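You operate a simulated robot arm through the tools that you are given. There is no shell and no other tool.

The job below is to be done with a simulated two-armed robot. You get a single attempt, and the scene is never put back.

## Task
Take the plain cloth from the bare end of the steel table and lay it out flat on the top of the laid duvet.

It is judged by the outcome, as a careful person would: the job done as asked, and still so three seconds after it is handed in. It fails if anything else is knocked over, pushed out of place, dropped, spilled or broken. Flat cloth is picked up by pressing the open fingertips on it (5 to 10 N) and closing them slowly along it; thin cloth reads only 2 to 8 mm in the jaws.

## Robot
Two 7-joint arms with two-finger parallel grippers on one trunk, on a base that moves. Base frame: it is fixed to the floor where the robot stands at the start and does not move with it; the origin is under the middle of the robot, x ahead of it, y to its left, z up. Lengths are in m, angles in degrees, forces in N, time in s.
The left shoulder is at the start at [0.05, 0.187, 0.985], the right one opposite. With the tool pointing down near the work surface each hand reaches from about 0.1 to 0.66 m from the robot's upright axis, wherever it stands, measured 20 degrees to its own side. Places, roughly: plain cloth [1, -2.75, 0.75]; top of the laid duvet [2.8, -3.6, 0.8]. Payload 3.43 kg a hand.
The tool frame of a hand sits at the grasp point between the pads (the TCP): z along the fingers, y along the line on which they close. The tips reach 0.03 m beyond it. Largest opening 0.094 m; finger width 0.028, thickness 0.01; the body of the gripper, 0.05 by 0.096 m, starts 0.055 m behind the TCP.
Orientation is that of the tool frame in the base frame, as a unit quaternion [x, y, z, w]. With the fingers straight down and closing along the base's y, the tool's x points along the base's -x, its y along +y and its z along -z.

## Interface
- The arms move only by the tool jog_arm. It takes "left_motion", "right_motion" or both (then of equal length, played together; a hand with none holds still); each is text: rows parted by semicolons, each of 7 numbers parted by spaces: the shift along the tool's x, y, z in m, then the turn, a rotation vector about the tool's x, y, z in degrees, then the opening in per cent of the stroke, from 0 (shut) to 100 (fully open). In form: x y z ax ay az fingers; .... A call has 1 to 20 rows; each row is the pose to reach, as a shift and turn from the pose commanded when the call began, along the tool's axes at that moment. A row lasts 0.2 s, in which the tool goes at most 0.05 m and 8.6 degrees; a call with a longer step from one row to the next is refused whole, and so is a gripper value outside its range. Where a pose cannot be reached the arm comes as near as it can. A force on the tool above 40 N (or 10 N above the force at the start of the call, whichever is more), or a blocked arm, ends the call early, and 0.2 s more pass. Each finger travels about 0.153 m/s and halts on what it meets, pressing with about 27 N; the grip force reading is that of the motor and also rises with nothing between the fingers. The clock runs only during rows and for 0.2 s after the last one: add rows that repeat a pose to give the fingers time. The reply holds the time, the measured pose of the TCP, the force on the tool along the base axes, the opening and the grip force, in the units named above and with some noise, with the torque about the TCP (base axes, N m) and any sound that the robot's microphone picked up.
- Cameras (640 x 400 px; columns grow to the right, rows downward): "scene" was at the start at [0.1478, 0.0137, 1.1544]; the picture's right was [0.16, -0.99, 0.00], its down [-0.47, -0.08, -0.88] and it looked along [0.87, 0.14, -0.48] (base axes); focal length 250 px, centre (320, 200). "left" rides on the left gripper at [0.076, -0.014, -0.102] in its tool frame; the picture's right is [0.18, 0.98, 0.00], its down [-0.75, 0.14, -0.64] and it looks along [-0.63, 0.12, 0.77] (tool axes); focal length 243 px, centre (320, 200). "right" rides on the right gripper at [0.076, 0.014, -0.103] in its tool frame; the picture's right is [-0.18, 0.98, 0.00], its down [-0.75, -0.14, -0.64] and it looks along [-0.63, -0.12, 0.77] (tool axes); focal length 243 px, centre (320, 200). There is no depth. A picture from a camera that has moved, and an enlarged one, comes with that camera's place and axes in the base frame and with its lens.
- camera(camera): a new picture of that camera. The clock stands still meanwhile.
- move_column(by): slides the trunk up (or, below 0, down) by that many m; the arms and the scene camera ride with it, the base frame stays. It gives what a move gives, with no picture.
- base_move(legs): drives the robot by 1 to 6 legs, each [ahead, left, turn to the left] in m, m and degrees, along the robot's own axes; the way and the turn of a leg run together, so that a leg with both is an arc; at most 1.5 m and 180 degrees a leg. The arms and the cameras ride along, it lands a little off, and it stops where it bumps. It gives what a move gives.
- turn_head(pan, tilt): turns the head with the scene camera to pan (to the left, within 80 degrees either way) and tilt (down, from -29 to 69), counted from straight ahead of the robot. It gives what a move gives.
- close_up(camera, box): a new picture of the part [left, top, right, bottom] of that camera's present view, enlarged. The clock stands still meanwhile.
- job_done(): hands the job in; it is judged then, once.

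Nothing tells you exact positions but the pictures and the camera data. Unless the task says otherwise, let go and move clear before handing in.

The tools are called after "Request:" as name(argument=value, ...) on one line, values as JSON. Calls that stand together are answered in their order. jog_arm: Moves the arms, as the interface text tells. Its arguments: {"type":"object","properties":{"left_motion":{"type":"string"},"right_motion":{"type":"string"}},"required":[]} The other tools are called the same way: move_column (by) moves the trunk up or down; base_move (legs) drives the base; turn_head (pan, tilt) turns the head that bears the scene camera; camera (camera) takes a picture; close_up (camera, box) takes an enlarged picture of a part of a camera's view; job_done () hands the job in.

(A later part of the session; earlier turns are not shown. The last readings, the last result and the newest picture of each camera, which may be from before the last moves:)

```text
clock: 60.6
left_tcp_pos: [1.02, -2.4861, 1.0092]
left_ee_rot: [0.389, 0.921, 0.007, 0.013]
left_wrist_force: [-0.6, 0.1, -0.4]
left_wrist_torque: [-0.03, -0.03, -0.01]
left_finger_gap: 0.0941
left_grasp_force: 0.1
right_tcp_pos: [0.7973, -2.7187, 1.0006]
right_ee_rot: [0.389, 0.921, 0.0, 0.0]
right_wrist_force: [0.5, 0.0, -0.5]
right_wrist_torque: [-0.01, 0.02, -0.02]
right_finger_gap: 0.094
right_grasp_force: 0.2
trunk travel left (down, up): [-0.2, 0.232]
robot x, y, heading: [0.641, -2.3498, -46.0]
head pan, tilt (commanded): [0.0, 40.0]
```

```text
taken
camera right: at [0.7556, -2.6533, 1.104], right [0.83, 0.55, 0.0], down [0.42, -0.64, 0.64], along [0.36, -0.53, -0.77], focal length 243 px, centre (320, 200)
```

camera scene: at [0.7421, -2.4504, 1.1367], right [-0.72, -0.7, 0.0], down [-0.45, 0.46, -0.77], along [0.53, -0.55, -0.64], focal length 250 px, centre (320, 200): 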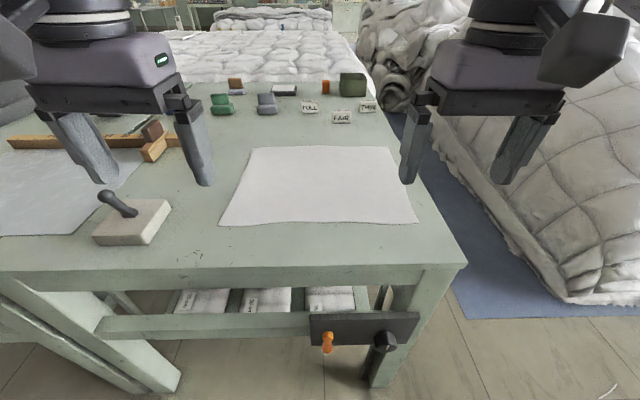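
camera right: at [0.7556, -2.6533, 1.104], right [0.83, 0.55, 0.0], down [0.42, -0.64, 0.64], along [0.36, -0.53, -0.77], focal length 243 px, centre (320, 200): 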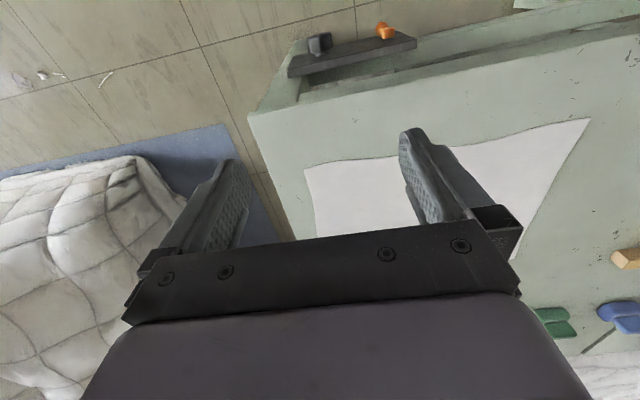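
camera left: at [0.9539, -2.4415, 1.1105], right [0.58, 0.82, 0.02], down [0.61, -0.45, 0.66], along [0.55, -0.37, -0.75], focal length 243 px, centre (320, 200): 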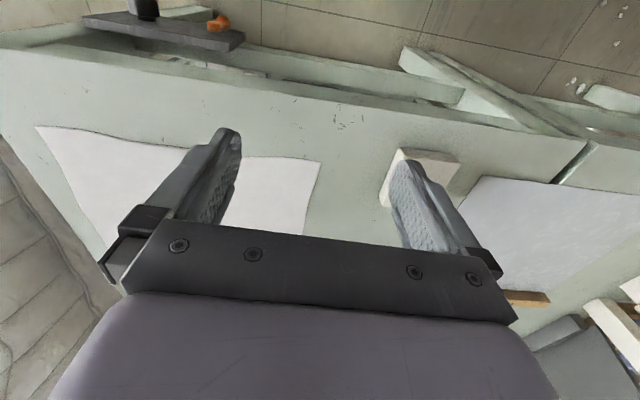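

Both hands are above the near edge region. I'll set the hands 2 cm above the near corners of the cloth (about 5 cm in from the sides, 3 cm in from the edge), fingers half open.

Request:
jog_arm(left_motion="-0.03 -0.002 0.025 0.3 0.2 0 80; -0.06 -0.004 0.055 0.6 0.5 0 60; -0.09 -0.006 0.085 0.9 0.8 0 50; -0.12 -0.008 0.115 1.32 1.06 0 50; -0.15 -0.010 0.145 1.32 1.06 0 50; -0.181 -0.0116 0.175 1.32 1.06 0 50; -0.181 -0.0116 0.199 1.32 1.06 0 50; -0.181 -0.0116 0.199 1.32 1.06 0 50", right_motion="-0.03 -0.002 0.025 0 0 0 80; -0.06 -0.004 0.055 0 0 0 60; -0.09 -0.006 0.085 0 0 0 50; -0.12 -0.008 0.115 0 0 0 50; -0.15 -0.010 0.145 0 0 0 50; -0.1727 -0.0107 0.17 0 0 0 50; -0.1727 -0.0107 0.19 0 0 0 50; -0.1727 -0.0107 0.19 0 0 0 50")

Request:
camera(camera="scene")

Request:
camera(camera="left")

Request:
camera(camera="right")

```text
clock: 62.5
left_tcp_pos: [1.1445, -2.6207, 0.8126]
left_ee_rot: [0.39, 0.921, 0.001, 0.0]
left_wrist_force: [-0.4, -0.3, 0.4]
left_wrist_torque: [-0.01, 0.01, 0.0]
left_finger_gap: 0.047
left_grasp_force: 0.0
right_tcp_pos: [0.9112, -2.8515, 0.8115]
right_ee_rot: [0.389, 0.921, -0.001, 0.002]
right_wrist_force: [-0.3, -1.6, 9.3]
right_wrist_torque: [-0.17, 0.15, 0.02]
right_finger_gap: 0.0471
right_grasp_force: 0.5
trunk travel left (down, up): [-0.2, 0.232]
robot x, y, heading: [0.6441, -2.3498, -45.8]
head pan, tilt (commanded): [0.0, 40.0]
```

```text
taken
camera scene: at [0.7417, -2.4496, 1.137], right [-0.72, -0.7, 0.0], down [-0.45, 0.46, -0.77], along [0.53, -0.55, -0.64], focal length 250 px, centre (320, 200)
```

scene: 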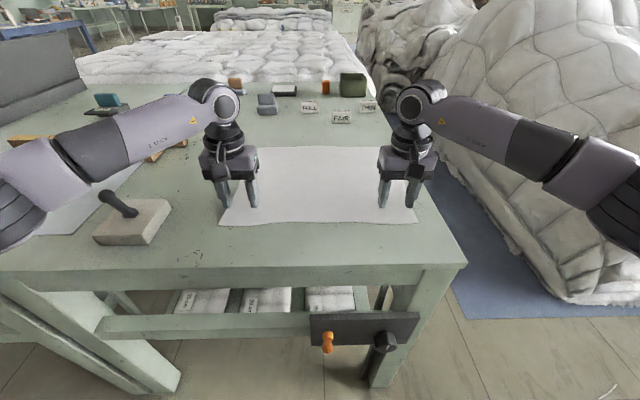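

```text
taken
camera left: at [1.0806, -2.5758, 0.9166], right [0.58, 0.82, 0.0], down [0.63, -0.44, 0.64], along [0.52, -0.37, -0.77], focal length 243 px, centre (320, 200)
```

left: 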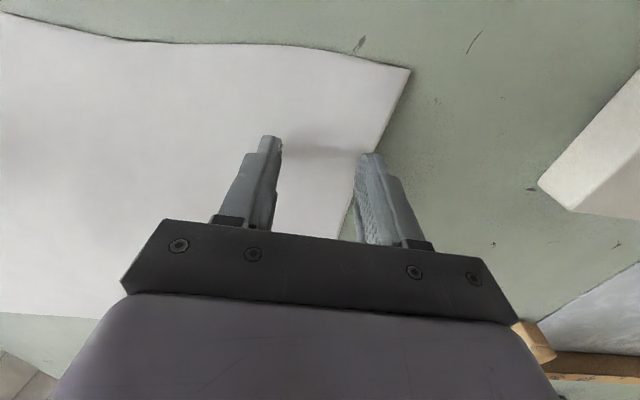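

```text
taken
camera right: at [0.8685, -2.7862, 0.9135], right [0.83, 0.55, 0.0], down [0.42, -0.64, 0.65], along [0.36, -0.54, -0.76], focal length 243 px, centre (320, 200)
```

right: 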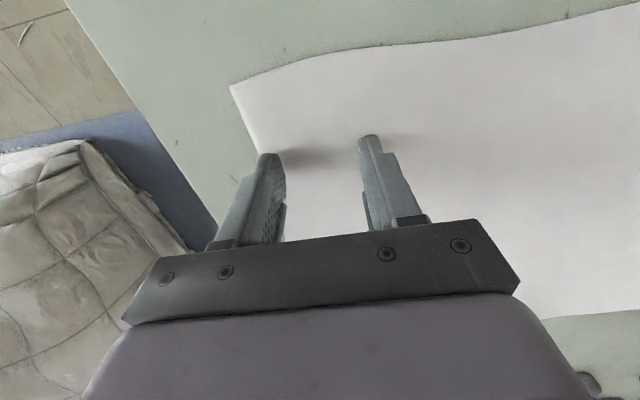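

The right tips already touch (9 N) at TCP z≈0.8115, so the top is at z≈0.78 and the hands are about 5 cm in from the near edge, 3–4 cm from the sides. I'll lift slightly, shift to ~3 cm from the near edge and a bit further from the sides, and stop just above the cloth.

Request:
jog_arm(left_motion="0 0 -0.012 0 0 0 55; 0.01 -0.008 -0.012 0 0 0 55; 0.022 -0.015 -0.012 0 0 0 55; 0.022 -0.015 -0.004 0 0 0 55; 0.022 -0.015 -0.001 0 0 0 55; 0.022 -0.015 -0.001 0 0 0 55", right_motion="0 0 -0.012 0 0 0 55; 0.01 0.006 -0.012 0 0 0 55; 0.022 0.01 -0.012 0 0 0 55; 0.022 0.01 -0.006 0 0 0 55; 0.022 0.01 -0.003 0 0 0 55; 0.022 0.01 -0.003 0 0 0 55")

Request:
camera(camera="left")

Request:
camera(camera="right")

```text
clock: 63.9
left_tcp_pos: [1.1168, -2.6156, 0.8151]
left_ee_rot: [0.39, 0.921, 0.002, 0.0]
left_wrist_force: [0.1, -0.2, -0.7]
left_wrist_torque: [-0.02, 0.01, -0.02]
left_finger_gap: 0.0516
left_grasp_force: 0.1
right_tcp_pos: [0.9027, -2.8279, 0.8143]
right_ee_rot: [0.388, 0.922, 0.0, 0.0]
right_wrist_force: [0.8, -0.1, 1.1]
right_wrist_torque: [-0.01, 0.0, 0.01]
right_finger_gap: 0.0518
right_grasp_force: 0.1
trunk travel left (down, up): [-0.2, 0.232]
robot x, y, heading: [0.641, -2.3458, -45.9]
head pan, tilt (commanded): [0.0, 40.0]
```

```text
taken
camera left: at [1.0541, -2.5709, 0.9183], right [0.58, 0.82, 0.0], down [0.63, -0.44, 0.64], along [0.52, -0.37, -0.77], focal length 243 px, centre (320, 200)
```

left: 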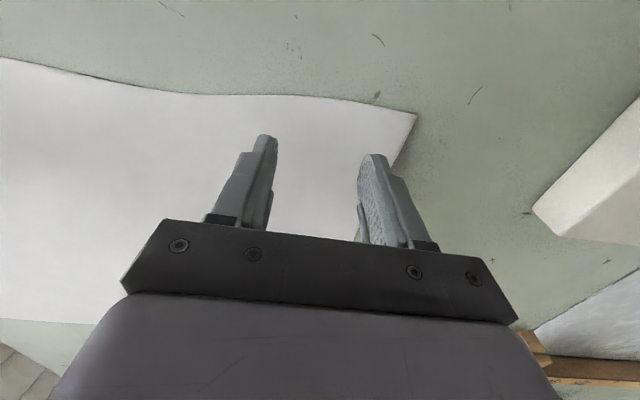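

```text
taken
camera right: at [0.8611, -2.7622, 0.9167], right [0.83, 0.55, 0.0], down [0.42, -0.64, 0.64], along [0.36, -0.53, -0.77], focal length 243 px, centre (320, 200)
```

right: 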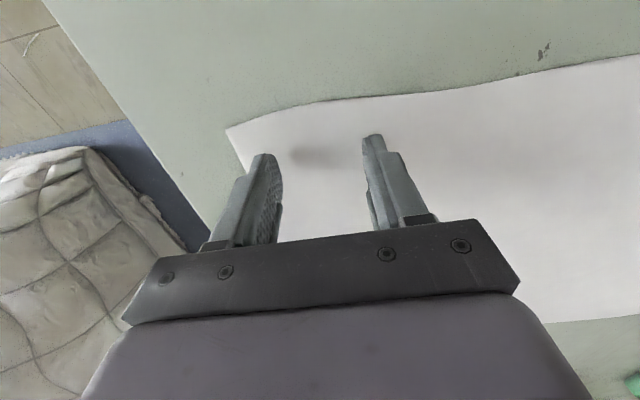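

Both hands sit well on the cloth corners, tips just above it. I'll lower gently until each presses 5–10 N.

Request:
jog_arm(left_motion="0 0 0.002 0 0 0 55; 0 0 0.003 0 0 0 55; 0 0 0.003 0 0 0 55", right_motion="0 0 0.002 0 0 0 55; 0 0 0.003 0 0 0 55; 0 0 0.003 0 0 0 55")

```text
clock: 64.7
left_tcp_pos: [1.1167, -2.6173, 0.8119]
left_ee_rot: [0.389, 0.921, 0.0, 0.0]
left_wrist_force: [0.4, 0.7, 2.0]
left_wrist_torque: [0.04, 0.0, -0.02]
left_finger_gap: 0.0517
left_grasp_force: 0.0
right_tcp_pos: [0.9015, -2.8276, 0.8128]
right_ee_rot: [0.388, 0.922, 0.0, 0.0]
right_wrist_force: [-0.8, 0.4, 0.3]
right_wrist_torque: [-0.02, -0.03, -0.02]
right_finger_gap: 0.0518
right_grasp_force: 0.2
trunk travel left (down, up): [-0.2, 0.232]
robot x, y, heading: [0.6407, -2.3498, -45.7]
head pan, tilt (commanded): [0.0, 40.0]
```

Request:
jog_arm(left_motion="0 0 0.001 0 0 0 55; 0 0 0.001 0 0 0 55; 0 0 0.001 0 0 0 55", right_motion="0 0 0.001 0 0 0 55; 0 0 0.002 0 0 0 55; 0 0 0.002 0 0 0 55")

```text
clock: 65.5
left_tcp_pos: [1.1172, -2.617, 0.8117]
left_ee_rot: [0.389, 0.921, 0.0, 0.0]
left_wrist_force: [1.4, -0.2, 4.3]
left_wrist_torque: [0.05, -0.11, -0.03]
left_finger_gap: 0.0519
left_grasp_force: 0.2
right_tcp_pos: [0.9023, -2.8265, 0.8121]
right_ee_rot: [0.389, 0.921, 0.0, 0.002]
right_wrist_force: [-0.3, -1.7, 9.0]
right_wrist_torque: [-0.06, 0.21, 0.02]
right_finger_gap: 0.052
right_grasp_force: 0.2
trunk travel left (down, up): [-0.2, 0.232]
robot x, y, heading: [0.6429, -2.3427, -46.1]
head pan, tilt (commanded): [0.0, 40.0]
```

Left presses 4 N, right 9 N. I'll press the left a touch more and close both sets of fingers slowly along the cloth.

Request:
jog_arm(left_motion="0 0 0.0008 0 0 0 55; 0 0 0.0008 0 0 0 51; 0 0 0.0008 0 0 0 47; 0 0 0.0008 0 0 0 43; 0 0 0.0008 0 0 0 39; 0 0 0.0008 0 0 0 35; 0 0 0.0008 0 0 0 31; 0 0 0.0008 0 0 0 27; 0 0 0.0008 0 0 0 23; 0 0 0.0008 0 0 0 19; 0 0 0.0008 0 0 0 15; 0 0 0.0008 0 0 0 11; 0 0 0.0008 0 0 0 8; 0 0 0.0008 0 0 0 5; 0 0 0.0008 0 0 0 2; 0 0 0.0008 0 0 0 0; 0 0 0.0008 0 0 0 0; 0 0 0.0008 0 0 0 0", right_motion="0 0 0 0 0 0 55; 0 0 0 0 0 0 51; 0 0 0 0 0 0 47; 0 0 0 0 0 0 43; 0 0 0 0 0 0 39; 0 0 0 0 0 0 35; 0 0 0 0 0 0 31; 0 0 0 0 0 0 27; 0 0 0 0 0 0 23; 0 0 0 0 0 0 19; 0 0 0 0 0 0 15; 0 0 0 0 0 0 11; 0 0 0 0 0 0 8; 0 0 0 0 0 0 5; 0 0 0 0 0 0 2; 0 0 0 0 0 0 0; 0 0 0 0 0 0 0; 0 0 0 0 0 0 0")

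Request:
camera(camera="left")

Request:
camera(camera="right")

Request:
camera(camera="scene")

```text
clock: 69.2
left_tcp_pos: [1.1164, -2.6187, 0.8121]
left_ee_rot: [0.39, 0.921, -0.001, 0.0]
left_wrist_force: [-9.2, -8.6, 16.2]
left_wrist_torque: [-0.16, 0.23, -0.01]
left_finger_gap: 0.0022
left_grasp_force: 27.6
right_tcp_pos: [0.9026, -2.8254, 0.8112]
right_ee_rot: [0.387, 0.922, 0.001, 0.002]
right_wrist_force: [11.8, 11.3, 9.4]
right_wrist_torque: [0.31, -0.29, 0.03]
right_finger_gap: 0.0025
right_grasp_force: 27.4
trunk travel left (down, up): [-0.2, 0.232]
robot x, y, heading: [0.6425, -2.3476, -45.8]
head pan, tilt (commanded): [0.0, 40.0]
```

```text
taken
camera left: at [1.0526, -2.5728, 0.9144], right [0.58, 0.82, 0.0], down [0.63, -0.44, 0.64], along [0.52, -0.37, -0.77], focal length 243 px, centre (320, 200)
```

left: 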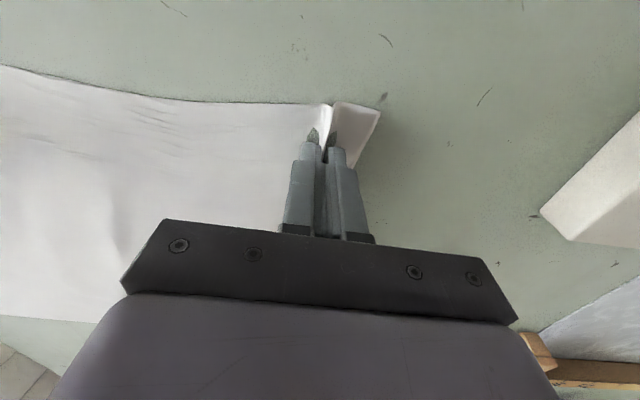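

```text
taken
camera right: at [0.8599, -2.7599, 0.9136], right [0.83, 0.56, 0.0], down [0.42, -0.64, 0.64], along [0.36, -0.53, -0.77], focal length 243 px, centre (320, 200)
```

right: 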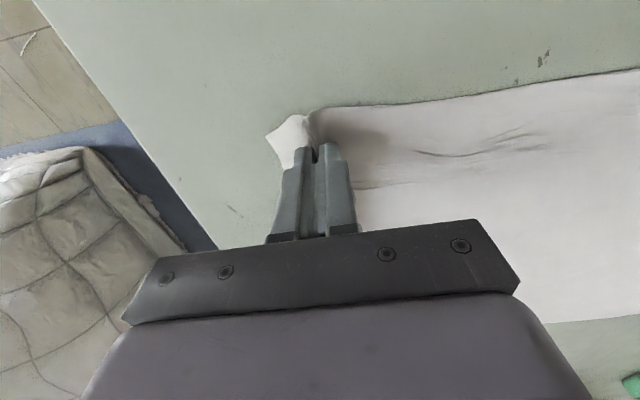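

```text
taken
camera scene: at [0.7407, -2.4488, 1.1371], right [-0.72, -0.7, 0.0], down [-0.45, 0.46, -0.77], along [0.54, -0.55, -0.64], focal length 250 px, centre (320, 200)
```

scene: 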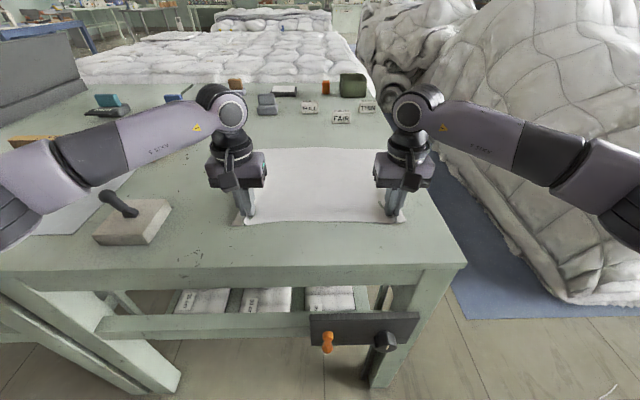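

Both hands hold a pinched fold (2.2 and 2.5 mm in the jaws), with the cloth pulled tight between them. I'll bring the hands a few millimetres together to relax it and lift slowly.

Request:
jog_arm(left_motion="0 -0.002 -0.002 0 0 0 0; 0 -0.005 -0.006 0 0 0 0; 0 -0.006 -0.015 0 0 0 0; 0 -0.006 -0.03 0 0 0 0; 0 -0.006 -0.045 0 0 0 0; 0 -0.006 -0.06 0 0 0 0; 0 -0.006 -0.06 0 0 0 0", right_motion="0 0.002 -0.002 0 0 0 0; 0 0.005 -0.006 0 0 0 0; 0 0.006 -0.015 0 0 0 0; 0 0.006 -0.03 0 0 0 0; 0 0.006 -0.045 0 0 0 0; 0 0.006 -0.06 0 0 0 0; 0 0.006 -0.06 0 0 0 0")

Request:
camera(camera="scene")

Request:
camera(camera="left")

Request:
camera(camera="right")

```text
clock: 70.8
left_tcp_pos: [1.1125, -2.6204, 0.8702]
left_ee_rot: [0.389, 0.921, 0.001, 0.0]
left_wrist_force: [-1.0, -1.5, 0.7]
left_wrist_torque: [-0.07, 0.07, 0.0]
left_finger_gap: 0.0021
left_grasp_force: 27.2
right_tcp_pos: [0.905, -2.8233, 0.8704]
right_ee_rot: [0.388, 0.922, 0.0, 0.0]
right_wrist_force: [0.9, 1.1, 0.2]
right_wrist_torque: [0.03, -0.05, 0.04]
right_finger_gap: 0.0021
right_grasp_force: 26.9
trunk travel left (down, up): [-0.2, 0.232]
robot x, y, heading: [0.6452, -2.3442, -46.0]
head pan, tilt (commanded): [0.0, 40.0]
```

```text
taken
camera scene: at [0.742, -2.4502, 1.1368], right [-0.72, -0.7, 0.0], down [-0.45, 0.46, -0.77], along [0.53, -0.55, -0.64], focal length 250 px, centre (320, 200)
```

scene: 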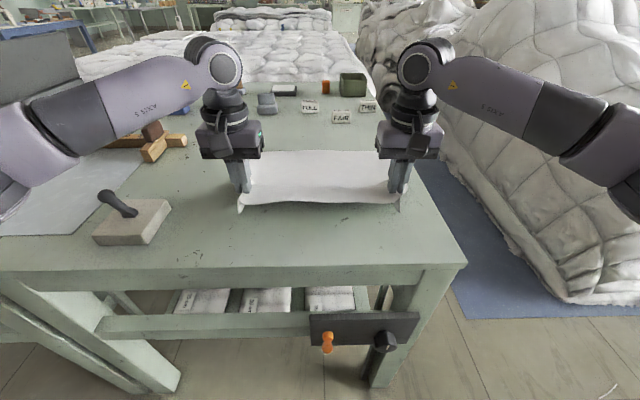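

```text
taken
camera left: at [1.0493, -2.5754, 0.9739], right [0.58, 0.82, 0.0], down [0.63, -0.44, 0.64], along [0.52, -0.37, -0.77], focal length 243 px, centre (320, 200)
```

left: 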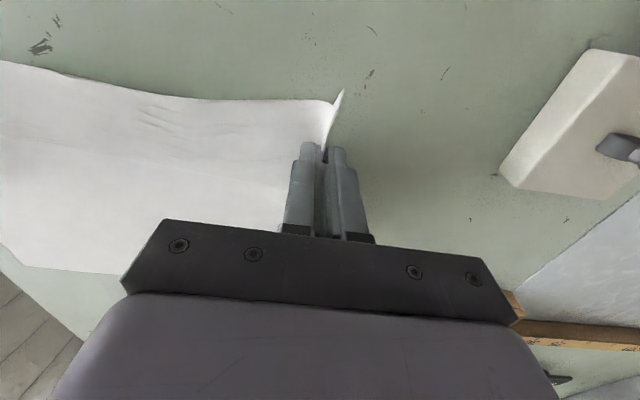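

```text
taken
camera right: at [0.8638, -2.7581, 0.972], right [0.83, 0.55, 0.0], down [0.42, -0.64, 0.64], along [0.36, -0.53, -0.77], focal length 243 px, centre (320, 200)
```

right: 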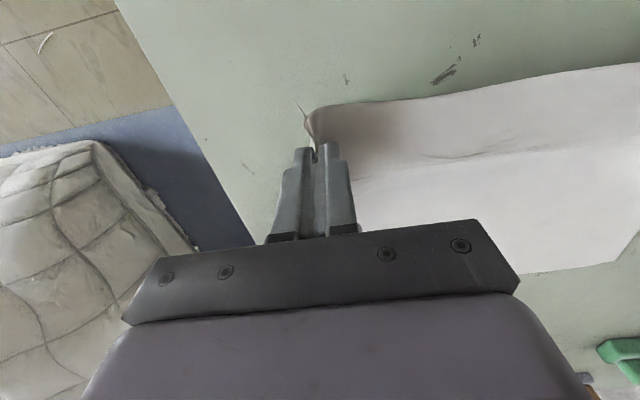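

The cloth is coming up nicely, held at both near corners. I'll keep lifting with the arms and then with the trunk so that the hanging cloth clears everything on the table.

Request:
jog_arm(left_motion="0 0 -0.02 0 0 0 0; 0 0 -0.04 0 0 0 0; 0 0 -0.06 0 0 0 0; 0 0 -0.08 0 0 0 0; 0 0 -0.1 0 0 0 0; 0 0 -0.12 0 0 0 0; 0 0 -0.14 0 0 0 0; 0 0 -0.16 0 0 0 0; 0 0 -0.18 0 0 0 0; 0 0 -0.18 0 0 0 0", right_motion="0 0 -0.02 0 0 0 0; 0 0 -0.04 0 0 0 0; 0 0 -0.06 0 0 0 0; 0 0 -0.08 0 0 0 0; 0 0 -0.1 0 0 0 0; 0 0 -0.12 0 0 0 0; 0 0 -0.14 0 0 0 0; 0 0 -0.16 0 0 0 0; 0 0 -0.18 0 0 0 0; 0 0 -0.18 0 0 0 0")

Request:
camera(camera="scene")

```text
clock: 73.0
left_tcp_pos: [1.1133, -2.6238, 1.0495]
left_ee_rot: [0.39, 0.921, 0.001, 0.0]
left_wrist_force: [-1.2, 0.2, 0.5]
left_wrist_torque: [-0.01, 0.02, 0.02]
left_finger_gap: 0.0021
left_grasp_force: 27.1
right_tcp_pos: [0.9091, -2.8239, 1.0517]
right_ee_rot: [0.389, 0.921, 0.0, 0.0]
right_wrist_force: [-0.3, 0.0, 0.8]
right_wrist_torque: [0.0, 0.01, -0.01]
right_finger_gap: 0.0021
right_grasp_force: 27.1
trunk travel left (down, up): [-0.2, 0.232]
robot x, y, heading: [0.6445, -2.345, -45.7]
head pan, tilt (commanded): [0.0, 40.0]
```

```text
taken
camera scene: at [0.742, -2.4503, 1.1367], right [-0.72, -0.7, 0.0], down [-0.45, 0.46, -0.77], along [0.53, -0.55, -0.64], focal length 250 px, centre (320, 200)
```

scene: 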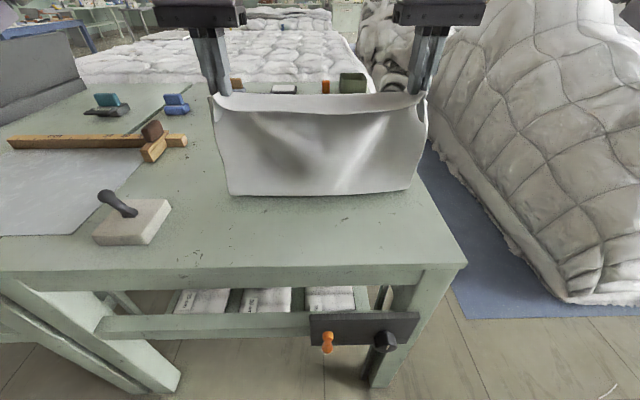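

The cloth hangs as one clean sheet from both hands. Now I'll raise the trunk 0.2 m so it clears the table and the items on it.

Request:
move_column(by=0.2)

Request:
turn_head(pan=-20, tilt=40)

Request:
camera(camera="scene")

```text
clock: 75.2
left_tcp_pos: [1.1124, -2.6227, 1.2507]
left_ee_rot: [0.389, 0.921, 0.002, 0.0]
left_wrist_force: [-0.5, -0.3, -0.1]
left_wrist_torque: [-0.01, -0.01, 0.0]
left_finger_gap: 0.0022
left_grasp_force: 26.9
right_tcp_pos: [0.9082, -2.8227, 1.2516]
right_ee_rot: [0.389, 0.921, 0.0, 0.001]
right_wrist_force: [0.2, 0.2, -0.6]
right_wrist_torque: [-0.02, 0.0, -0.02]
right_finger_gap: 0.0024
right_grasp_force: 27.3
trunk travel left (down, up): [-0.4, 0.032]
robot x, y, heading: [0.6398, -2.3438, -45.8]
head pan, tilt (commanded): [0.0, 40.0]
```

```text
clock: 76.0
left_tcp_pos: [1.1133, -2.6229, 1.2487]
left_ee_rot: [0.388, 0.922, 0.001, 0.0]
left_wrist_force: [0.4, 0.4, -0.9]
left_wrist_torque: [0.03, 0.02, 0.02]
left_finger_gap: 0.002
left_grasp_force: 27.0
right_tcp_pos: [0.9069, -2.8237, 1.2507]
right_ee_rot: [0.389, 0.921, 0.0, 0.0]
right_wrist_force: [-0.4, 0.2, 0.0]
right_wrist_torque: [-0.01, -0.01, 0.05]
right_finger_gap: 0.0021
right_grasp_force: 27.0
trunk travel left (down, up): [-0.4, 0.032]
robot x, y, heading: [0.6414, -2.3478, -45.9]
head pan, tilt (commanded): [-20.0, 40.0]
```

```text
taken
camera scene: at [0.7177, -2.4669, 1.3368], right [-0.91, -0.41, 0.0], down [-0.26, 0.59, -0.77], along [0.32, -0.7, -0.64], focal length 250 px, centre (320, 200)
```

scene: 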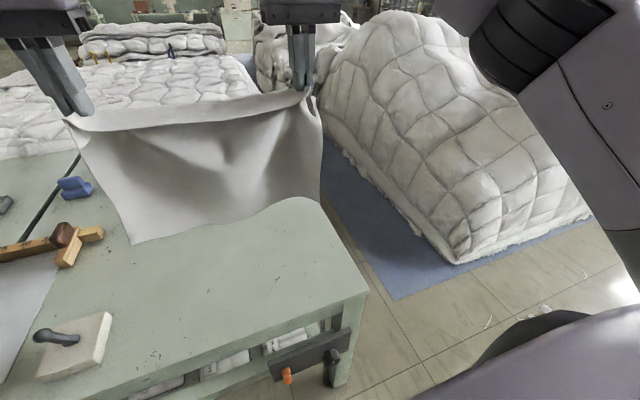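

The cloth hangs about 0.29 m below the hands, its bottom near z≈0.96. In table coordinates the aisle on the right side is about 0.85 m wide up to the quilt heap, so I'll raise the hands slightly, back off, shift right past the table's corner and turn left to face along the table's width.

Request:
jog_arm(left_motion="0.01 0 -0.015 0 0 0 0; 0.02 0 -0.03 0 0 0 0; 0.03 0 -0.045 0 0 0 0; 0.04 0 -0.05 0 0 0 0; 0.04 0 -0.05 0 0 0 0", right_motion="0.01 0 -0.015 0 0 0 0; 0.02 0 -0.03 0 0 0 0; 0.03 0 -0.045 0 0 0 0; 0.04 0 -0.05 0 0 0 0; 0.04 0 -0.05 0 0 0 0")

Request:
base_move(legs=[[-0.3, 0, 0], [0, -0.66, 0]])

Request:
turn_head(pan=0, tilt=35)

Request:
camera(camera="scene")

```text
clock: 77.2
left_tcp_pos: [1.0845, -2.5942, 1.302]
left_ee_rot: [0.388, 0.921, 0.001, 0.0]
left_wrist_force: [-1.3, -1.1, -0.2]
left_wrist_torque: [-0.01, 0.01, -0.01]
left_finger_gap: 0.0021
left_grasp_force: 27.4
right_tcp_pos: [0.8807, -2.7953, 1.3009]
right_ee_rot: [0.389, 0.921, 0.0, 0.0]
right_wrist_force: [0.1, -0.4, -1.3]
right_wrist_torque: [0.03, -0.02, 0.01]
right_finger_gap: 0.002
right_grasp_force: 27.1
trunk travel left (down, up): [-0.4, 0.032]
robot x, y, heading: [0.6415, -2.3446, -45.8]
head pan, tilt (commanded): [-20.0, 40.0]
```

```text
clock: 85.0
left_tcp_pos: [0.4166, -2.8347, 1.3018]
left_ee_rot: [0.389, 0.921, 0.001, 0.0]
left_wrist_force: [-0.1, 0.1, -0.2]
left_wrist_torque: [-0.04, -0.02, 0.03]
left_finger_gap: 0.002
left_grasp_force: 27.1
right_tcp_pos: [0.211, -3.0346, 1.3014]
right_ee_rot: [0.389, 0.921, 0.0, 0.0]
right_wrist_force: [-0.1, -0.8, -0.3]
right_wrist_torque: [-0.04, 0.01, -0.01]
right_finger_gap: 0.0024
right_grasp_force: 26.9
trunk travel left (down, up): [-0.4, 0.032]
robot x, y, heading: [-0.0263, -2.584, -45.7]
head pan, tilt (commanded): [-20.0, 40.0]
```

```text
clock: 85.8
left_tcp_pos: [0.4142, -2.8351, 1.302]
left_ee_rot: [0.389, 0.921, 0.001, -0.001]
left_wrist_force: [-0.7, -0.4, -0.5]
left_wrist_torque: [0.0, 0.01, 0.02]
left_finger_gap: 0.0022
left_grasp_force: 27.4
right_tcp_pos: [0.2119, -3.0339, 1.3023]
right_ee_rot: [0.389, 0.921, 0.001, 0.0]
right_wrist_force: [0.6, -0.6, -0.4]
right_wrist_torque: [0.01, 0.03, 0.03]
right_finger_gap: 0.002
right_grasp_force: 27.0
trunk travel left (down, up): [-0.4, 0.032]
robot x, y, heading: [-0.0249, -2.5882, -45.7]
head pan, tilt (commanded): [0.0, 35.0]
```

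```text
taken
camera scene: at [0.0754, -2.692, 1.3443], right [-0.72, -0.7, 0.0], down [-0.4, 0.41, -0.82], along [0.57, -0.59, -0.57], focal length 250 px, centre (320, 200)
```

scene: 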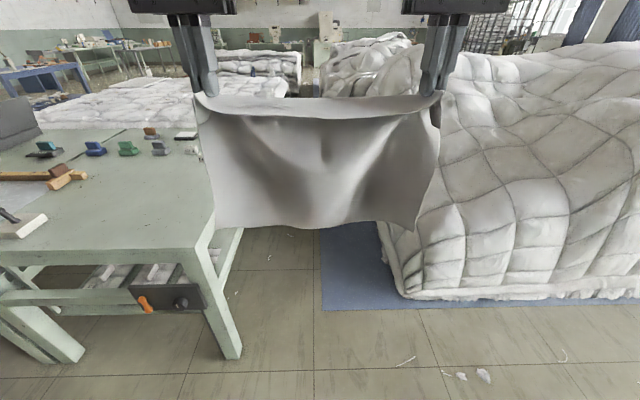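

The aisle between table (w≥0) and heap (w≈-0.9) is confirmed, with my axis now on its middle line. I'll turn left to face the table side and shift along the aisle toward the duvet, stopping midway to check.

Request:
base_move(legs=[[0, 0, 90.3]])

Request:
turn_head(pan=-40, tilt=35)

Request:
camera(camera="scene")

```text
clock: 90.0
left_tcp_pos: [0.2303, -2.1483, 1.3008]
left_ee_rot: [-0.366, 0.931, 0.0, -0.001]
left_wrist_force: [0.0, -1.1, -0.7]
left_wrist_torque: [0.02, -0.04, -0.03]
left_finger_gap: 0.0023
left_grasp_force: 27.1
right_tcp_pos: [0.4275, -2.3569, 1.3008]
right_ee_rot: [-0.367, 0.93, 0.0, 0.0]
right_wrist_force: [0.9, 0.0, -0.3]
right_wrist_torque: [0.05, -0.02, -0.01]
right_finger_gap: 0.0019
right_grasp_force: 27.4
trunk travel left (down, up): [-0.4, 0.032]
robot x, y, heading: [-0.0272, -2.5859, 43.0]
head pan, tilt (commanded): [0.0, 35.0]
```

```text
clock: 91.1
left_tcp_pos: [0.2312, -2.1496, 1.3018]
left_ee_rot: [-0.367, 0.93, 0.001, -0.001]
left_wrist_force: [0.9, -0.1, 0.2]
left_wrist_torque: [-0.02, -0.03, -0.05]
left_finger_gap: 0.0021
left_grasp_force: 26.9
right_tcp_pos: [0.4275, -2.3571, 1.301]
right_ee_rot: [-0.367, 0.93, 0.0, 0.0]
right_wrist_force: [0.2, 1.3, 0.2]
right_wrist_torque: [0.03, 0.03, -0.01]
right_finger_gap: 0.0021
right_grasp_force: 27.0
trunk travel left (down, up): [-0.4, 0.032]
robot x, y, heading: [-0.0281, -2.5862, 43.0]
head pan, tilt (commanded): [-40.0, 35.0]
```

```text
taken
camera scene: at [0.1039, -2.5422, 1.3443], right [0.05, -1.0, 0.0], down [-0.57, -0.03, -0.82], along [0.82, 0.04, -0.57], focal length 250 px, centre (320, 200)
```

scene: 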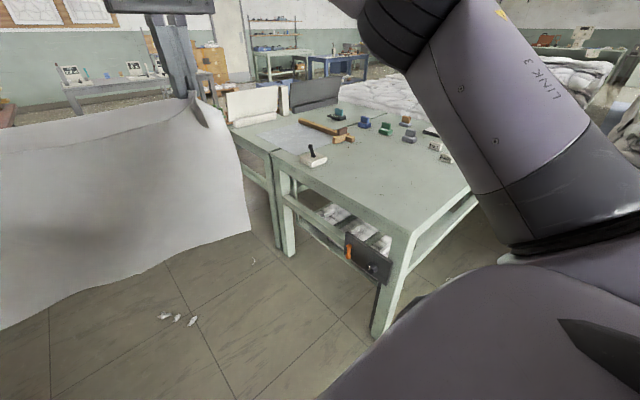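

Heading is 1.5° short; I'll correct it and strafe right about 1.2 m into the aisle beside the table, then check clearances.

Request:
base_move(legs=[[0, 0, 1.5], [0, -1.19, 0]])

Request:
turn_head(pan=-60, tilt=35)

Request:
camera(camera="scene")

Request:
turn_head(pan=0, tilt=45)

Request:
camera(camera="scene")

```text
clock: 102.3
left_tcp_pos: [1.0681, -2.9983, 1.3008]
left_ee_rot: [-0.382, 0.924, 0.0, -0.002]
left_wrist_force: [0.0, 0.3, -0.8]
left_wrist_torque: [0.01, -0.02, -0.01]
left_finger_gap: 0.0023
left_grasp_force: 27.2
right_tcp_pos: [1.2717, -3.2004, 1.3011]
right_ee_rot: [-0.383, 0.924, 0.0, 0.0]
right_wrist_force: [0.3, 1.3, -0.7]
right_wrist_torque: [-0.02, 0.02, -0.01]
right_finger_gap: 0.002
right_grasp_force: 26.6
trunk travel left (down, up): [-0.4, 0.032]
robot x, y, heading: [0.828, -3.4426, 44.8]
head pan, tilt (commanded): [-40.0, 35.0]
```

```text
clock: 103.1
left_tcp_pos: [1.0688, -2.9988, 1.301]
left_ee_rot: [-0.381, 0.925, 0.001, -0.001]
left_wrist_force: [0.8, 0.4, 0.1]
left_wrist_torque: [-0.01, -0.01, -0.02]
left_finger_gap: 0.0023
left_grasp_force: 27.2
right_tcp_pos: [1.2716, -3.2006, 1.3013]
right_ee_rot: [-0.384, 0.923, 0.0, 0.0]
right_wrist_force: [0.4, 0.0, -0.6]
right_wrist_torque: [-0.03, 0.04, -0.01]
right_finger_gap: 0.002
right_grasp_force: 26.9
trunk travel left (down, up): [-0.4, 0.032]
robot x, y, heading: [0.8255, -3.4419, 44.9]
head pan, tilt (commanded): [-60.0, 35.0]
```

```text
taken
camera scene: at [0.9516, -3.4265, 1.3443], right [-0.26, -0.97, 0.0], down [-0.55, 0.15, -0.82], along [0.79, -0.21, -0.57], focal length 250 px, centre (320, 200)
```

scene: 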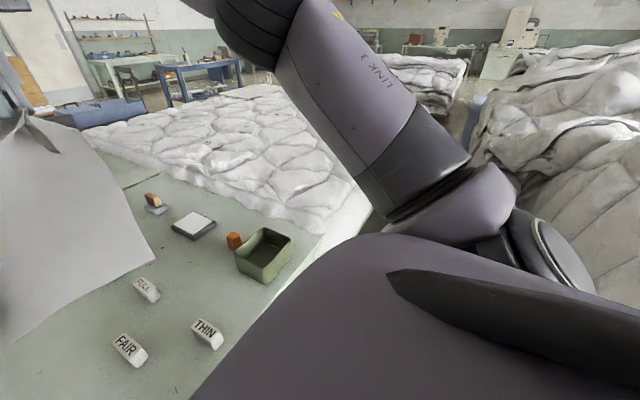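

```text
clock: 104.4
left_tcp_pos: [1.0686, -2.9994, 1.3008]
left_ee_rot: [-0.381, 0.924, 0.0, -0.001]
left_wrist_force: [0.2, -0.1, -1.1]
left_wrist_torque: [0.01, 0.01, -0.03]
left_finger_gap: 0.002
left_grasp_force: 26.5
right_tcp_pos: [1.2713, -3.2004, 1.3017]
right_ee_rot: [-0.382, 0.924, 0.0, 0.001]
right_wrist_force: [-0.1, 0.5, -1.2]
right_wrist_torque: [0.01, 0.04, 0.0]
right_finger_gap: 0.0021
right_grasp_force: 26.9
trunk travel left (down, up): [-0.4, 0.032]
robot x, y, heading: [0.8278, -3.4461, 44.9]
head pan, tilt (commanded): [0.0, 45.0]
```

```text
taken
camera scene: at [0.9242, -3.3463, 1.3295], right [0.71, -0.71, 0.0], down [-0.5, -0.5, -0.71], along [0.5, 0.5, -0.71], focal length 250 px, centre (320, 200)
```

scene: 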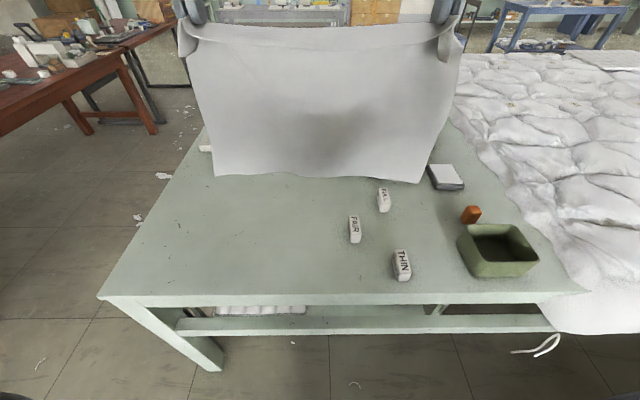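

The cloth hangs clean above the table; the "FULL/FAIR/THIN" labels and green box are below it, and the duvet begins about 0.5 m further along with its border slightly overhanging the table's right edge. I'll continue the strafe to the duvet.

Request:
base_move(legs=[[-0.03, -1.1, 0]])

Request:
camera(camera="scene")

Request:
turn_head(pan=-55, tilt=35)

Request:
camera(camera="scene")

Request:
turn_head(pan=0, tilt=62)

Request:
camera(camera="scene")

```text
clock: 114.1
left_tcp_pos: [1.809, -3.7819, 1.3015]
left_ee_rot: [-0.381, 0.925, 0.001, -0.001]
left_wrist_force: [1.0, -0.2, -1.0]
left_wrist_torque: [-0.06, 0.0, -0.02]
left_finger_gap: 0.002
left_grasp_force: 26.8
right_tcp_pos: [2.0108, -3.9847, 1.3012]
right_ee_rot: [-0.381, 0.924, 0.0, 0.001]
right_wrist_force: [-0.7, -0.2, -0.1]
right_wrist_torque: [0.04, -0.04, -0.01]
right_finger_gap: 0.0022
right_grasp_force: 26.5
trunk travel left (down, up): [-0.4, 0.032]
robot x, y, heading: [1.5638, -4.2277, 45.0]
head pan, tilt (commanded): [0.0, 45.0]
```

```text
taken
camera scene: at [1.6627, -4.1299, 1.3295], right [0.7, -0.71, 0.0], down [-0.5, -0.5, -0.71], along [0.5, 0.5, -0.71], focal length 250 px, centre (320, 200)
```

scene: 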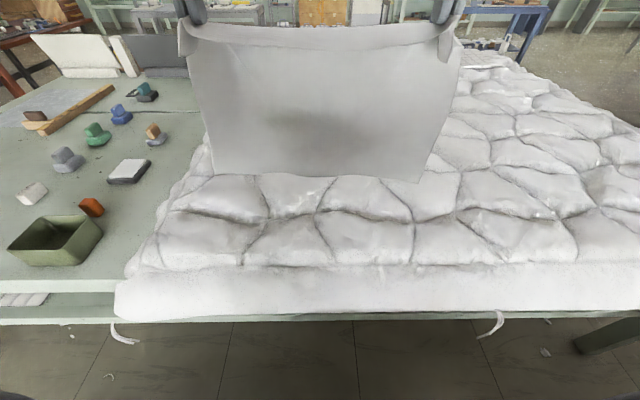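

```text
clock: 115.4
left_tcp_pos: [1.8076, -3.7824, 1.3011]
left_ee_rot: [-0.381, 0.924, 0.0, -0.002]
left_wrist_force: [-0.4, 0.0, 0.6]
left_wrist_torque: [-0.01, 0.03, 0.01]
left_finger_gap: 0.0021
left_grasp_force: 26.7
right_tcp_pos: [2.0094, -3.9847, 1.3018]
right_ee_rot: [-0.382, 0.924, 0.0, 0.0]
right_wrist_force: [0.3, -0.2, -0.5]
right_wrist_torque: [-0.02, -0.03, -0.04]
right_finger_gap: 0.0022
right_grasp_force: 27.0
trunk travel left (down, up): [-0.4, 0.032]
robot x, y, heading: [1.5657, -4.2264, 44.8]
head pan, tilt (commanded): [-55.0, 35.0]
```

```text
taken
camera scene: at [1.6917, -4.2027, 1.3443], right [-0.18, -0.98, 0.0], down [-0.56, 0.1, -0.82], along [0.81, -0.14, -0.57], focal length 250 px, centre (320, 200)
```

scene: 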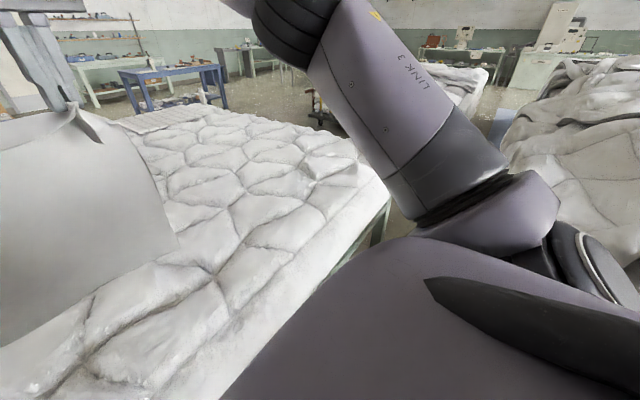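

```text
clock: 116.6
left_tcp_pos: [1.8077, -3.782, 1.2999]
left_ee_rot: [-0.381, 0.925, 0.001, -0.001]
left_wrist_force: [0.0, -0.7, -0.4]
left_wrist_torque: [-0.02, -0.02, -0.05]
left_finger_gap: 0.0022
left_grasp_force: 26.2
right_tcp_pos: [2.0102, -3.9847, 1.3004]
right_ee_rot: [-0.381, 0.924, -0.001, 0.0]
right_wrist_force: [0.1, 0.3, -0.5]
right_wrist_torque: [-0.02, 0.04, -0.05]
right_finger_gap: 0.0025
right_grasp_force: 27.3
trunk travel left (down, up): [-0.4, 0.032]
robot x, y, heading: [1.5675, -4.2279, 44.8]
head pan, tilt (commanded): [0.0, 62.0]
```

```text
taken
camera scene: at [1.6507, -4.1419, 1.3078], right [0.7, -0.71, 0.0], down [-0.63, -0.62, -0.47], along [0.33, 0.33, -0.88], focal length 250 px, centre (320, 200)
```

scene: 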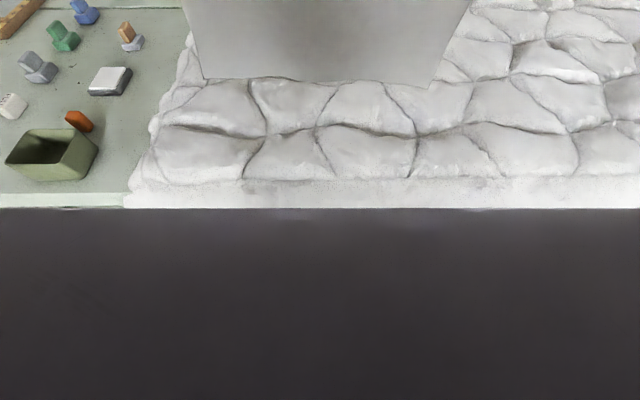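

I'm now square to the duvet's right side at its middle length; its top starts around w≈0.03. I'll close in by 5 cm, then stretch the hands forward over the duvet while tilting the fingers forward to gain reach.

Request:
base_move(legs=[[0.055, 0, 0]])

Request:
turn_head(pan=0, tilt=45)

Request:
jog_arm(left_motion="-0.025 0 0 0 -7 0 0; -0.05 0 0 0 -14 0 0; -0.075 0 0 0 -21 0 0; -0.1 0 0.005 0 -28 0 0; -0.125 0 0.01 0 -35 0 0; -0.15 0 0.015 0 -40 0 0; -0.175 0 0.02 0 -45 0 0; -0.2 0 0.025 0 -50 0 0; -0.2 0 0.025 0 -50 0 0", right_motion="-0.025 0 0 0 -7 0 0; -0.05 0 0 0 -14 0 0; -0.075 0 0 0 -21 0 0; -0.1 0 0.005 0 -28 0 0; -0.125 0 0.01 0 -35 0 0; -0.15 0 0.015 0 -40 0 0; -0.175 0 0.02 0 -45 0 0; -0.2 0 0.025 0 -50 0 0; -0.2 0 0.025 0 -50 0 0")

Request:
camera(camera="scene")

```text
clock: 117.6
left_tcp_pos: [1.8478, -3.7426, 1.2994]
left_ee_rot: [-0.381, 0.925, 0.0, -0.001]
left_wrist_force: [0.6, 0.1, 0.3]
left_wrist_torque: [-0.05, 0.04, -0.03]
left_finger_gap: 0.0025
left_grasp_force: 27.1
right_tcp_pos: [2.0502, -3.9452, 1.2996]
right_ee_rot: [-0.382, 0.924, 0.0, 0.0]
right_wrist_force: [0.2, 0.9, -0.4]
right_wrist_torque: [-0.04, 0.06, -0.01]
right_finger_gap: 0.0023
right_grasp_force: 26.3
trunk travel left (down, up): [-0.4, 0.032]
robot x, y, heading: [1.6054, -4.1874, 44.5]
head pan, tilt (commanded): [0.0, 62.0]
```

```text
clock: 118.4
left_tcp_pos: [1.8472, -3.7433, 1.3007]
left_ee_rot: [-0.379, 0.925, 0.0, -0.002]
left_wrist_force: [0.2, 0.6, -0.7]
left_wrist_torque: [-0.02, -0.02, -0.07]
left_finger_gap: 0.0022
left_grasp_force: 27.2
right_tcp_pos: [2.0486, -3.9469, 1.3018]
right_ee_rot: [-0.381, 0.924, 0.0, 0.0]
right_wrist_force: [-0.4, -0.1, -0.5]
right_wrist_torque: [0.05, 0.01, -0.06]
right_finger_gap: 0.0019
right_grasp_force: 27.2
trunk travel left (down, up): [-0.4, 0.032]
robot x, y, heading: [1.5974, -4.1912, 44.6]
head pan, tilt (commanded): [0.0, 45.0]
```

```text
clock: 120.4
left_tcp_pos: [1.9885, -3.6037, 1.2752]
left_ee_rot: [-0.344, 0.838, 0.161, 0.391]
left_wrist_force: [0.0, -1.1, -0.1]
left_wrist_torque: [-0.02, 0.0, -0.02]
left_finger_gap: 0.002
left_grasp_force: 26.7
right_tcp_pos: [2.193, -3.8051, 1.2774]
right_ee_rot: [-0.345, 0.838, 0.162, 0.392]
right_wrist_force: [-0.3, 1.0, 0.0]
right_wrist_torque: [-0.01, -0.01, 0.03]
right_finger_gap: 0.0023
right_grasp_force: 27.0
trunk travel left (down, up): [-0.4, 0.032]
robot x, y, heading: [1.5991, -4.1889, 44.9]
head pan, tilt (commanded): [0.0, 45.0]
```

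```text
taken
camera scene: at [1.701, -4.0918, 1.3296], right [0.7, -0.71, 0.0], down [-0.5, -0.5, -0.71], along [0.5, 0.5, -0.71], focal length 250 px, centre (320, 200)
```

scene: 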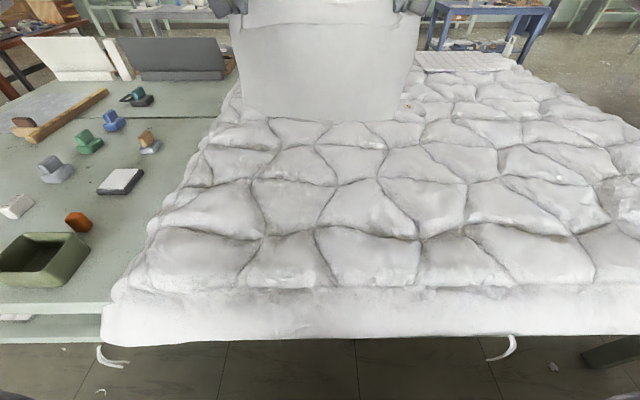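

Hands are now about 0.33 m past the table's edge with 50° tilt and no reach trouble. I'll go another 0.1 m forward and start descending.

Request:
jog_arm(left_motion="-0.001 0 0.03 0 -2 0 0; -0.002 0 0.06 0 -4 0 0; -0.003 0 0.09 0 -6 0 0; -0.003 0 0.128 0 -8 0 0; -0.003 0 0.128 0 -8 0 0", right_motion="-0.001 0 0.03 0 -2 0 0; -0.002 0 0.06 0 -4 0 0; -0.003 0 0.09 0 -6 0 0; -0.003 0 0.128 0 -8 0 0; -0.003 0 0.128 0 -8 0 0")

Request:
turn_head(pan=0, tilt=38)

Request:
camera(camera="scene")

Request:
camera(camera="left")

```text
clock: 121.6
left_tcp_pos: [2.0527, -3.541, 1.1966]
left_ee_rot: [-0.333, 0.809, 0.185, 0.448]
left_wrist_force: [0.3, -0.9, -0.2]
left_wrist_torque: [0.02, 0.01, -0.05]
left_finger_gap: 0.002
left_grasp_force: 26.9
left hand out of reach, approached as far as the arm can: row 4, 5
right_tcp_pos: [2.2554, -3.7452, 1.187]
right_ee_rot: [-0.333, 0.808, 0.184, 0.449]
right_wrist_force: [-0.7, 0.4, 0.0]
right_wrist_torque: [0.0, 0.02, 0.01]
right_finger_gap: 0.0023
right_grasp_force: 26.9
right hand out of reach, approached as far as the arm can: row 4, 5
trunk travel left (down, up): [-0.4, 0.032]
robot x, y, heading: [1.6029, -4.1868, 44.6]
head pan, tilt (commanded): [0.0, 45.0]
```

```text
clock: 122.2
left_tcp_pos: [2.053, -3.5413, 1.197]
left_ee_rot: [-0.333, 0.809, 0.185, 0.447]
left_wrist_force: [0.6, -0.7, -0.6]
left_wrist_torque: [0.01, -0.01, -0.04]
left_finger_gap: 0.0023
left_grasp_force: 27.3
right_tcp_pos: [2.2556, -3.7467, 1.1876]
right_ee_rot: [-0.333, 0.809, 0.185, 0.448]
right_wrist_force: [-0.6, 1.1, -1.0]
right_wrist_torque: [0.02, 0.01, 0.01]
right_finger_gap: 0.0022
right_grasp_force: 27.1
trunk travel left (down, up): [-0.4, 0.032]
robot x, y, heading: [1.601, -4.1907, 44.9]
head pan, tilt (commanded): [0.0, 38.0]
```

```text
taken
camera scene: at [1.7049, -4.088, 1.3397], right [0.7, -0.71, 0.0], down [-0.44, -0.43, -0.79], along [0.56, 0.56, -0.62], focal length 250 px, centre (320, 200)
```

scene: 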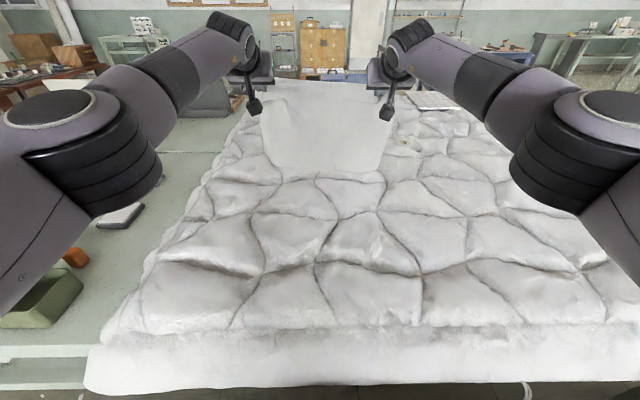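

```text
taken
camera left: at [1.9728, -3.6396, 1.1871], right [-0.76, 0.63, -0.16], down [-0.2, 0.0, 0.98], along [0.62, 0.78, 0.13], focal length 243 px, centre (320, 200)
```

left: 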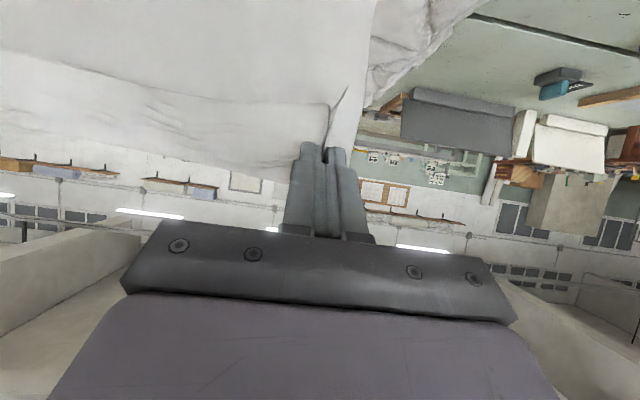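

Hands are at w≈0.42, about z 1.19, and the cloth's free edge hangs at roughly z≈0.95, some 10 cm above the duvet. I'll lower straight down until the free edge is about to touch.

Request:
jog_arm(left_motion="0.017 0 0.0106 0 0 0 0; 0.034 0 0.0212 0 0 0 0; 0.051 0 0.0318 0 0 0 0; 0.0678 0 0.0424 0 0 0 0; 0.0678 0 0.0424 0 0 0 0", right_motion="0.017 0 0.0106 0 0 0 0; 0.034 0 0.0212 0 0 0 0; 0.051 0 0.0318 0 0 0 0; 0.0678 0 0.0424 0 0 0 0; 0.0678 0 0.0424 0 0 0 0")

Request:
camera(camera="scene")

Request:
close_up(camera="scene", box=[200, 60, 460, 240])

```text
clock: 123.5
left_tcp_pos: [2.0591, -3.5354, 1.1216]
left_ee_rot: [-0.332, 0.811, 0.184, 0.446]
left_wrist_force: [0.8, -1.7, 0.0]
left_wrist_torque: [0.0, -0.01, -0.03]
left_finger_gap: 0.0022
left_grasp_force: 26.8
left hand out of reach, approached as far as the arm can: row 1, 2, 3, 4
right_tcp_pos: [2.2559, -3.7458, 1.1055]
right_ee_rot: [-0.333, 0.809, 0.185, 0.448]
right_wrist_force: [-0.9, 1.0, 0.9]
right_wrist_torque: [0.03, 0.0, -0.04]
right_finger_gap: 0.0018
right_grasp_force: 27.3
trunk travel left (down, up): [-0.4, 0.032]
robot x, y, heading: [1.6038, -4.189, 44.8]
head pan, tilt (commanded): [0.0, 38.0]
```

```text
taken
camera scene: at [1.7052, -4.0885, 1.3398], right [0.7, -0.71, 0.0], down [-0.44, -0.43, -0.79], along [0.56, 0.56, -0.62], focal length 250 px, centre (320, 200)
```

scene: 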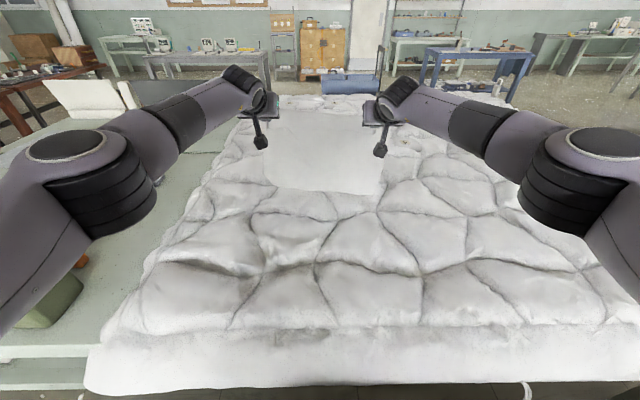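

```text
2.22 times, centred on (330, 150) of scene
camera zoom: at [1.7052, -4.0885, 1.3398], right [0.7, -0.71, 0.0], down [-0.44, -0.43, -0.79], along [0.56, 0.56, -0.62], focal length 556 px, centre (298, 311)
```

zoom: 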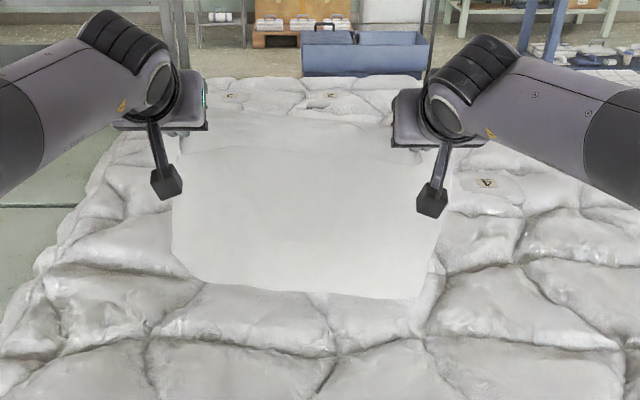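

The free edge is now about 2–3 cm above the duvet. I'll lower a little more and check for touch-down.

Request:
jog_arm(left_motion="0.0127 0 0.0079 0 0 0 0; 0.0254 0 0.0159 0 0 0 0; 0.0254 0 0.0159 0 0 0 0", right_motion="0.0085 0 0.0053 0 0 0 0; 0.017 0 0.0106 0 0 0 0; 0.017 0 0.0106 0 0 0 0")

Request:
close_up(camera="scene", box=[200, 60, 460, 240])

```text
clock: 124.2
left_tcp_pos: [2.0532, -3.5389, 1.0849]
left_ee_rot: [-0.333, 0.809, 0.185, 0.447]
left_wrist_force: [1.3, -0.6, 0.0]
left_wrist_torque: [-0.01, -0.01, -0.03]
left_finger_gap: 0.002
left_grasp_force: 27.0
right_tcp_pos: [2.255, -3.7442, 1.0858]
right_ee_rot: [-0.334, 0.808, 0.185, 0.449]
right_wrist_force: [-0.2, 0.7, -0.4]
right_wrist_torque: [-0.03, 0.02, 0.03]
right_finger_gap: 0.0021
right_grasp_force: 27.1
trunk travel left (down, up): [-0.4, 0.032]
robot x, y, heading: [1.6022, -4.1896, 44.8]
head pan, tilt (commanded): [0.0, 38.0]
```

```text
2.22 times, centred on (330, 150) of scene
camera zoom: at [1.7048, -4.0881, 1.3398], right [0.7, -0.71, 0.0], down [-0.44, -0.43, -0.79], along [0.56, 0.56, -0.62], focal length 556 px, centre (298, 311)
```

zoom: 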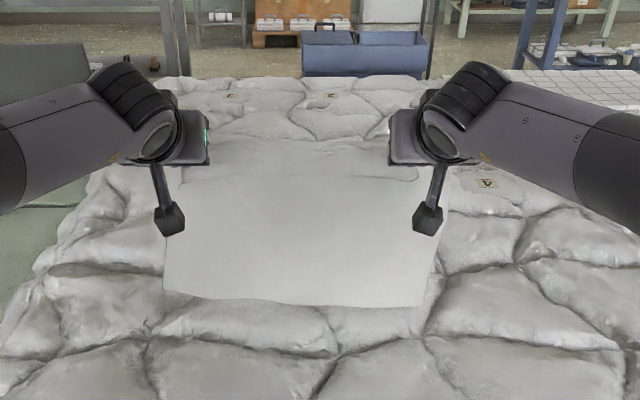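

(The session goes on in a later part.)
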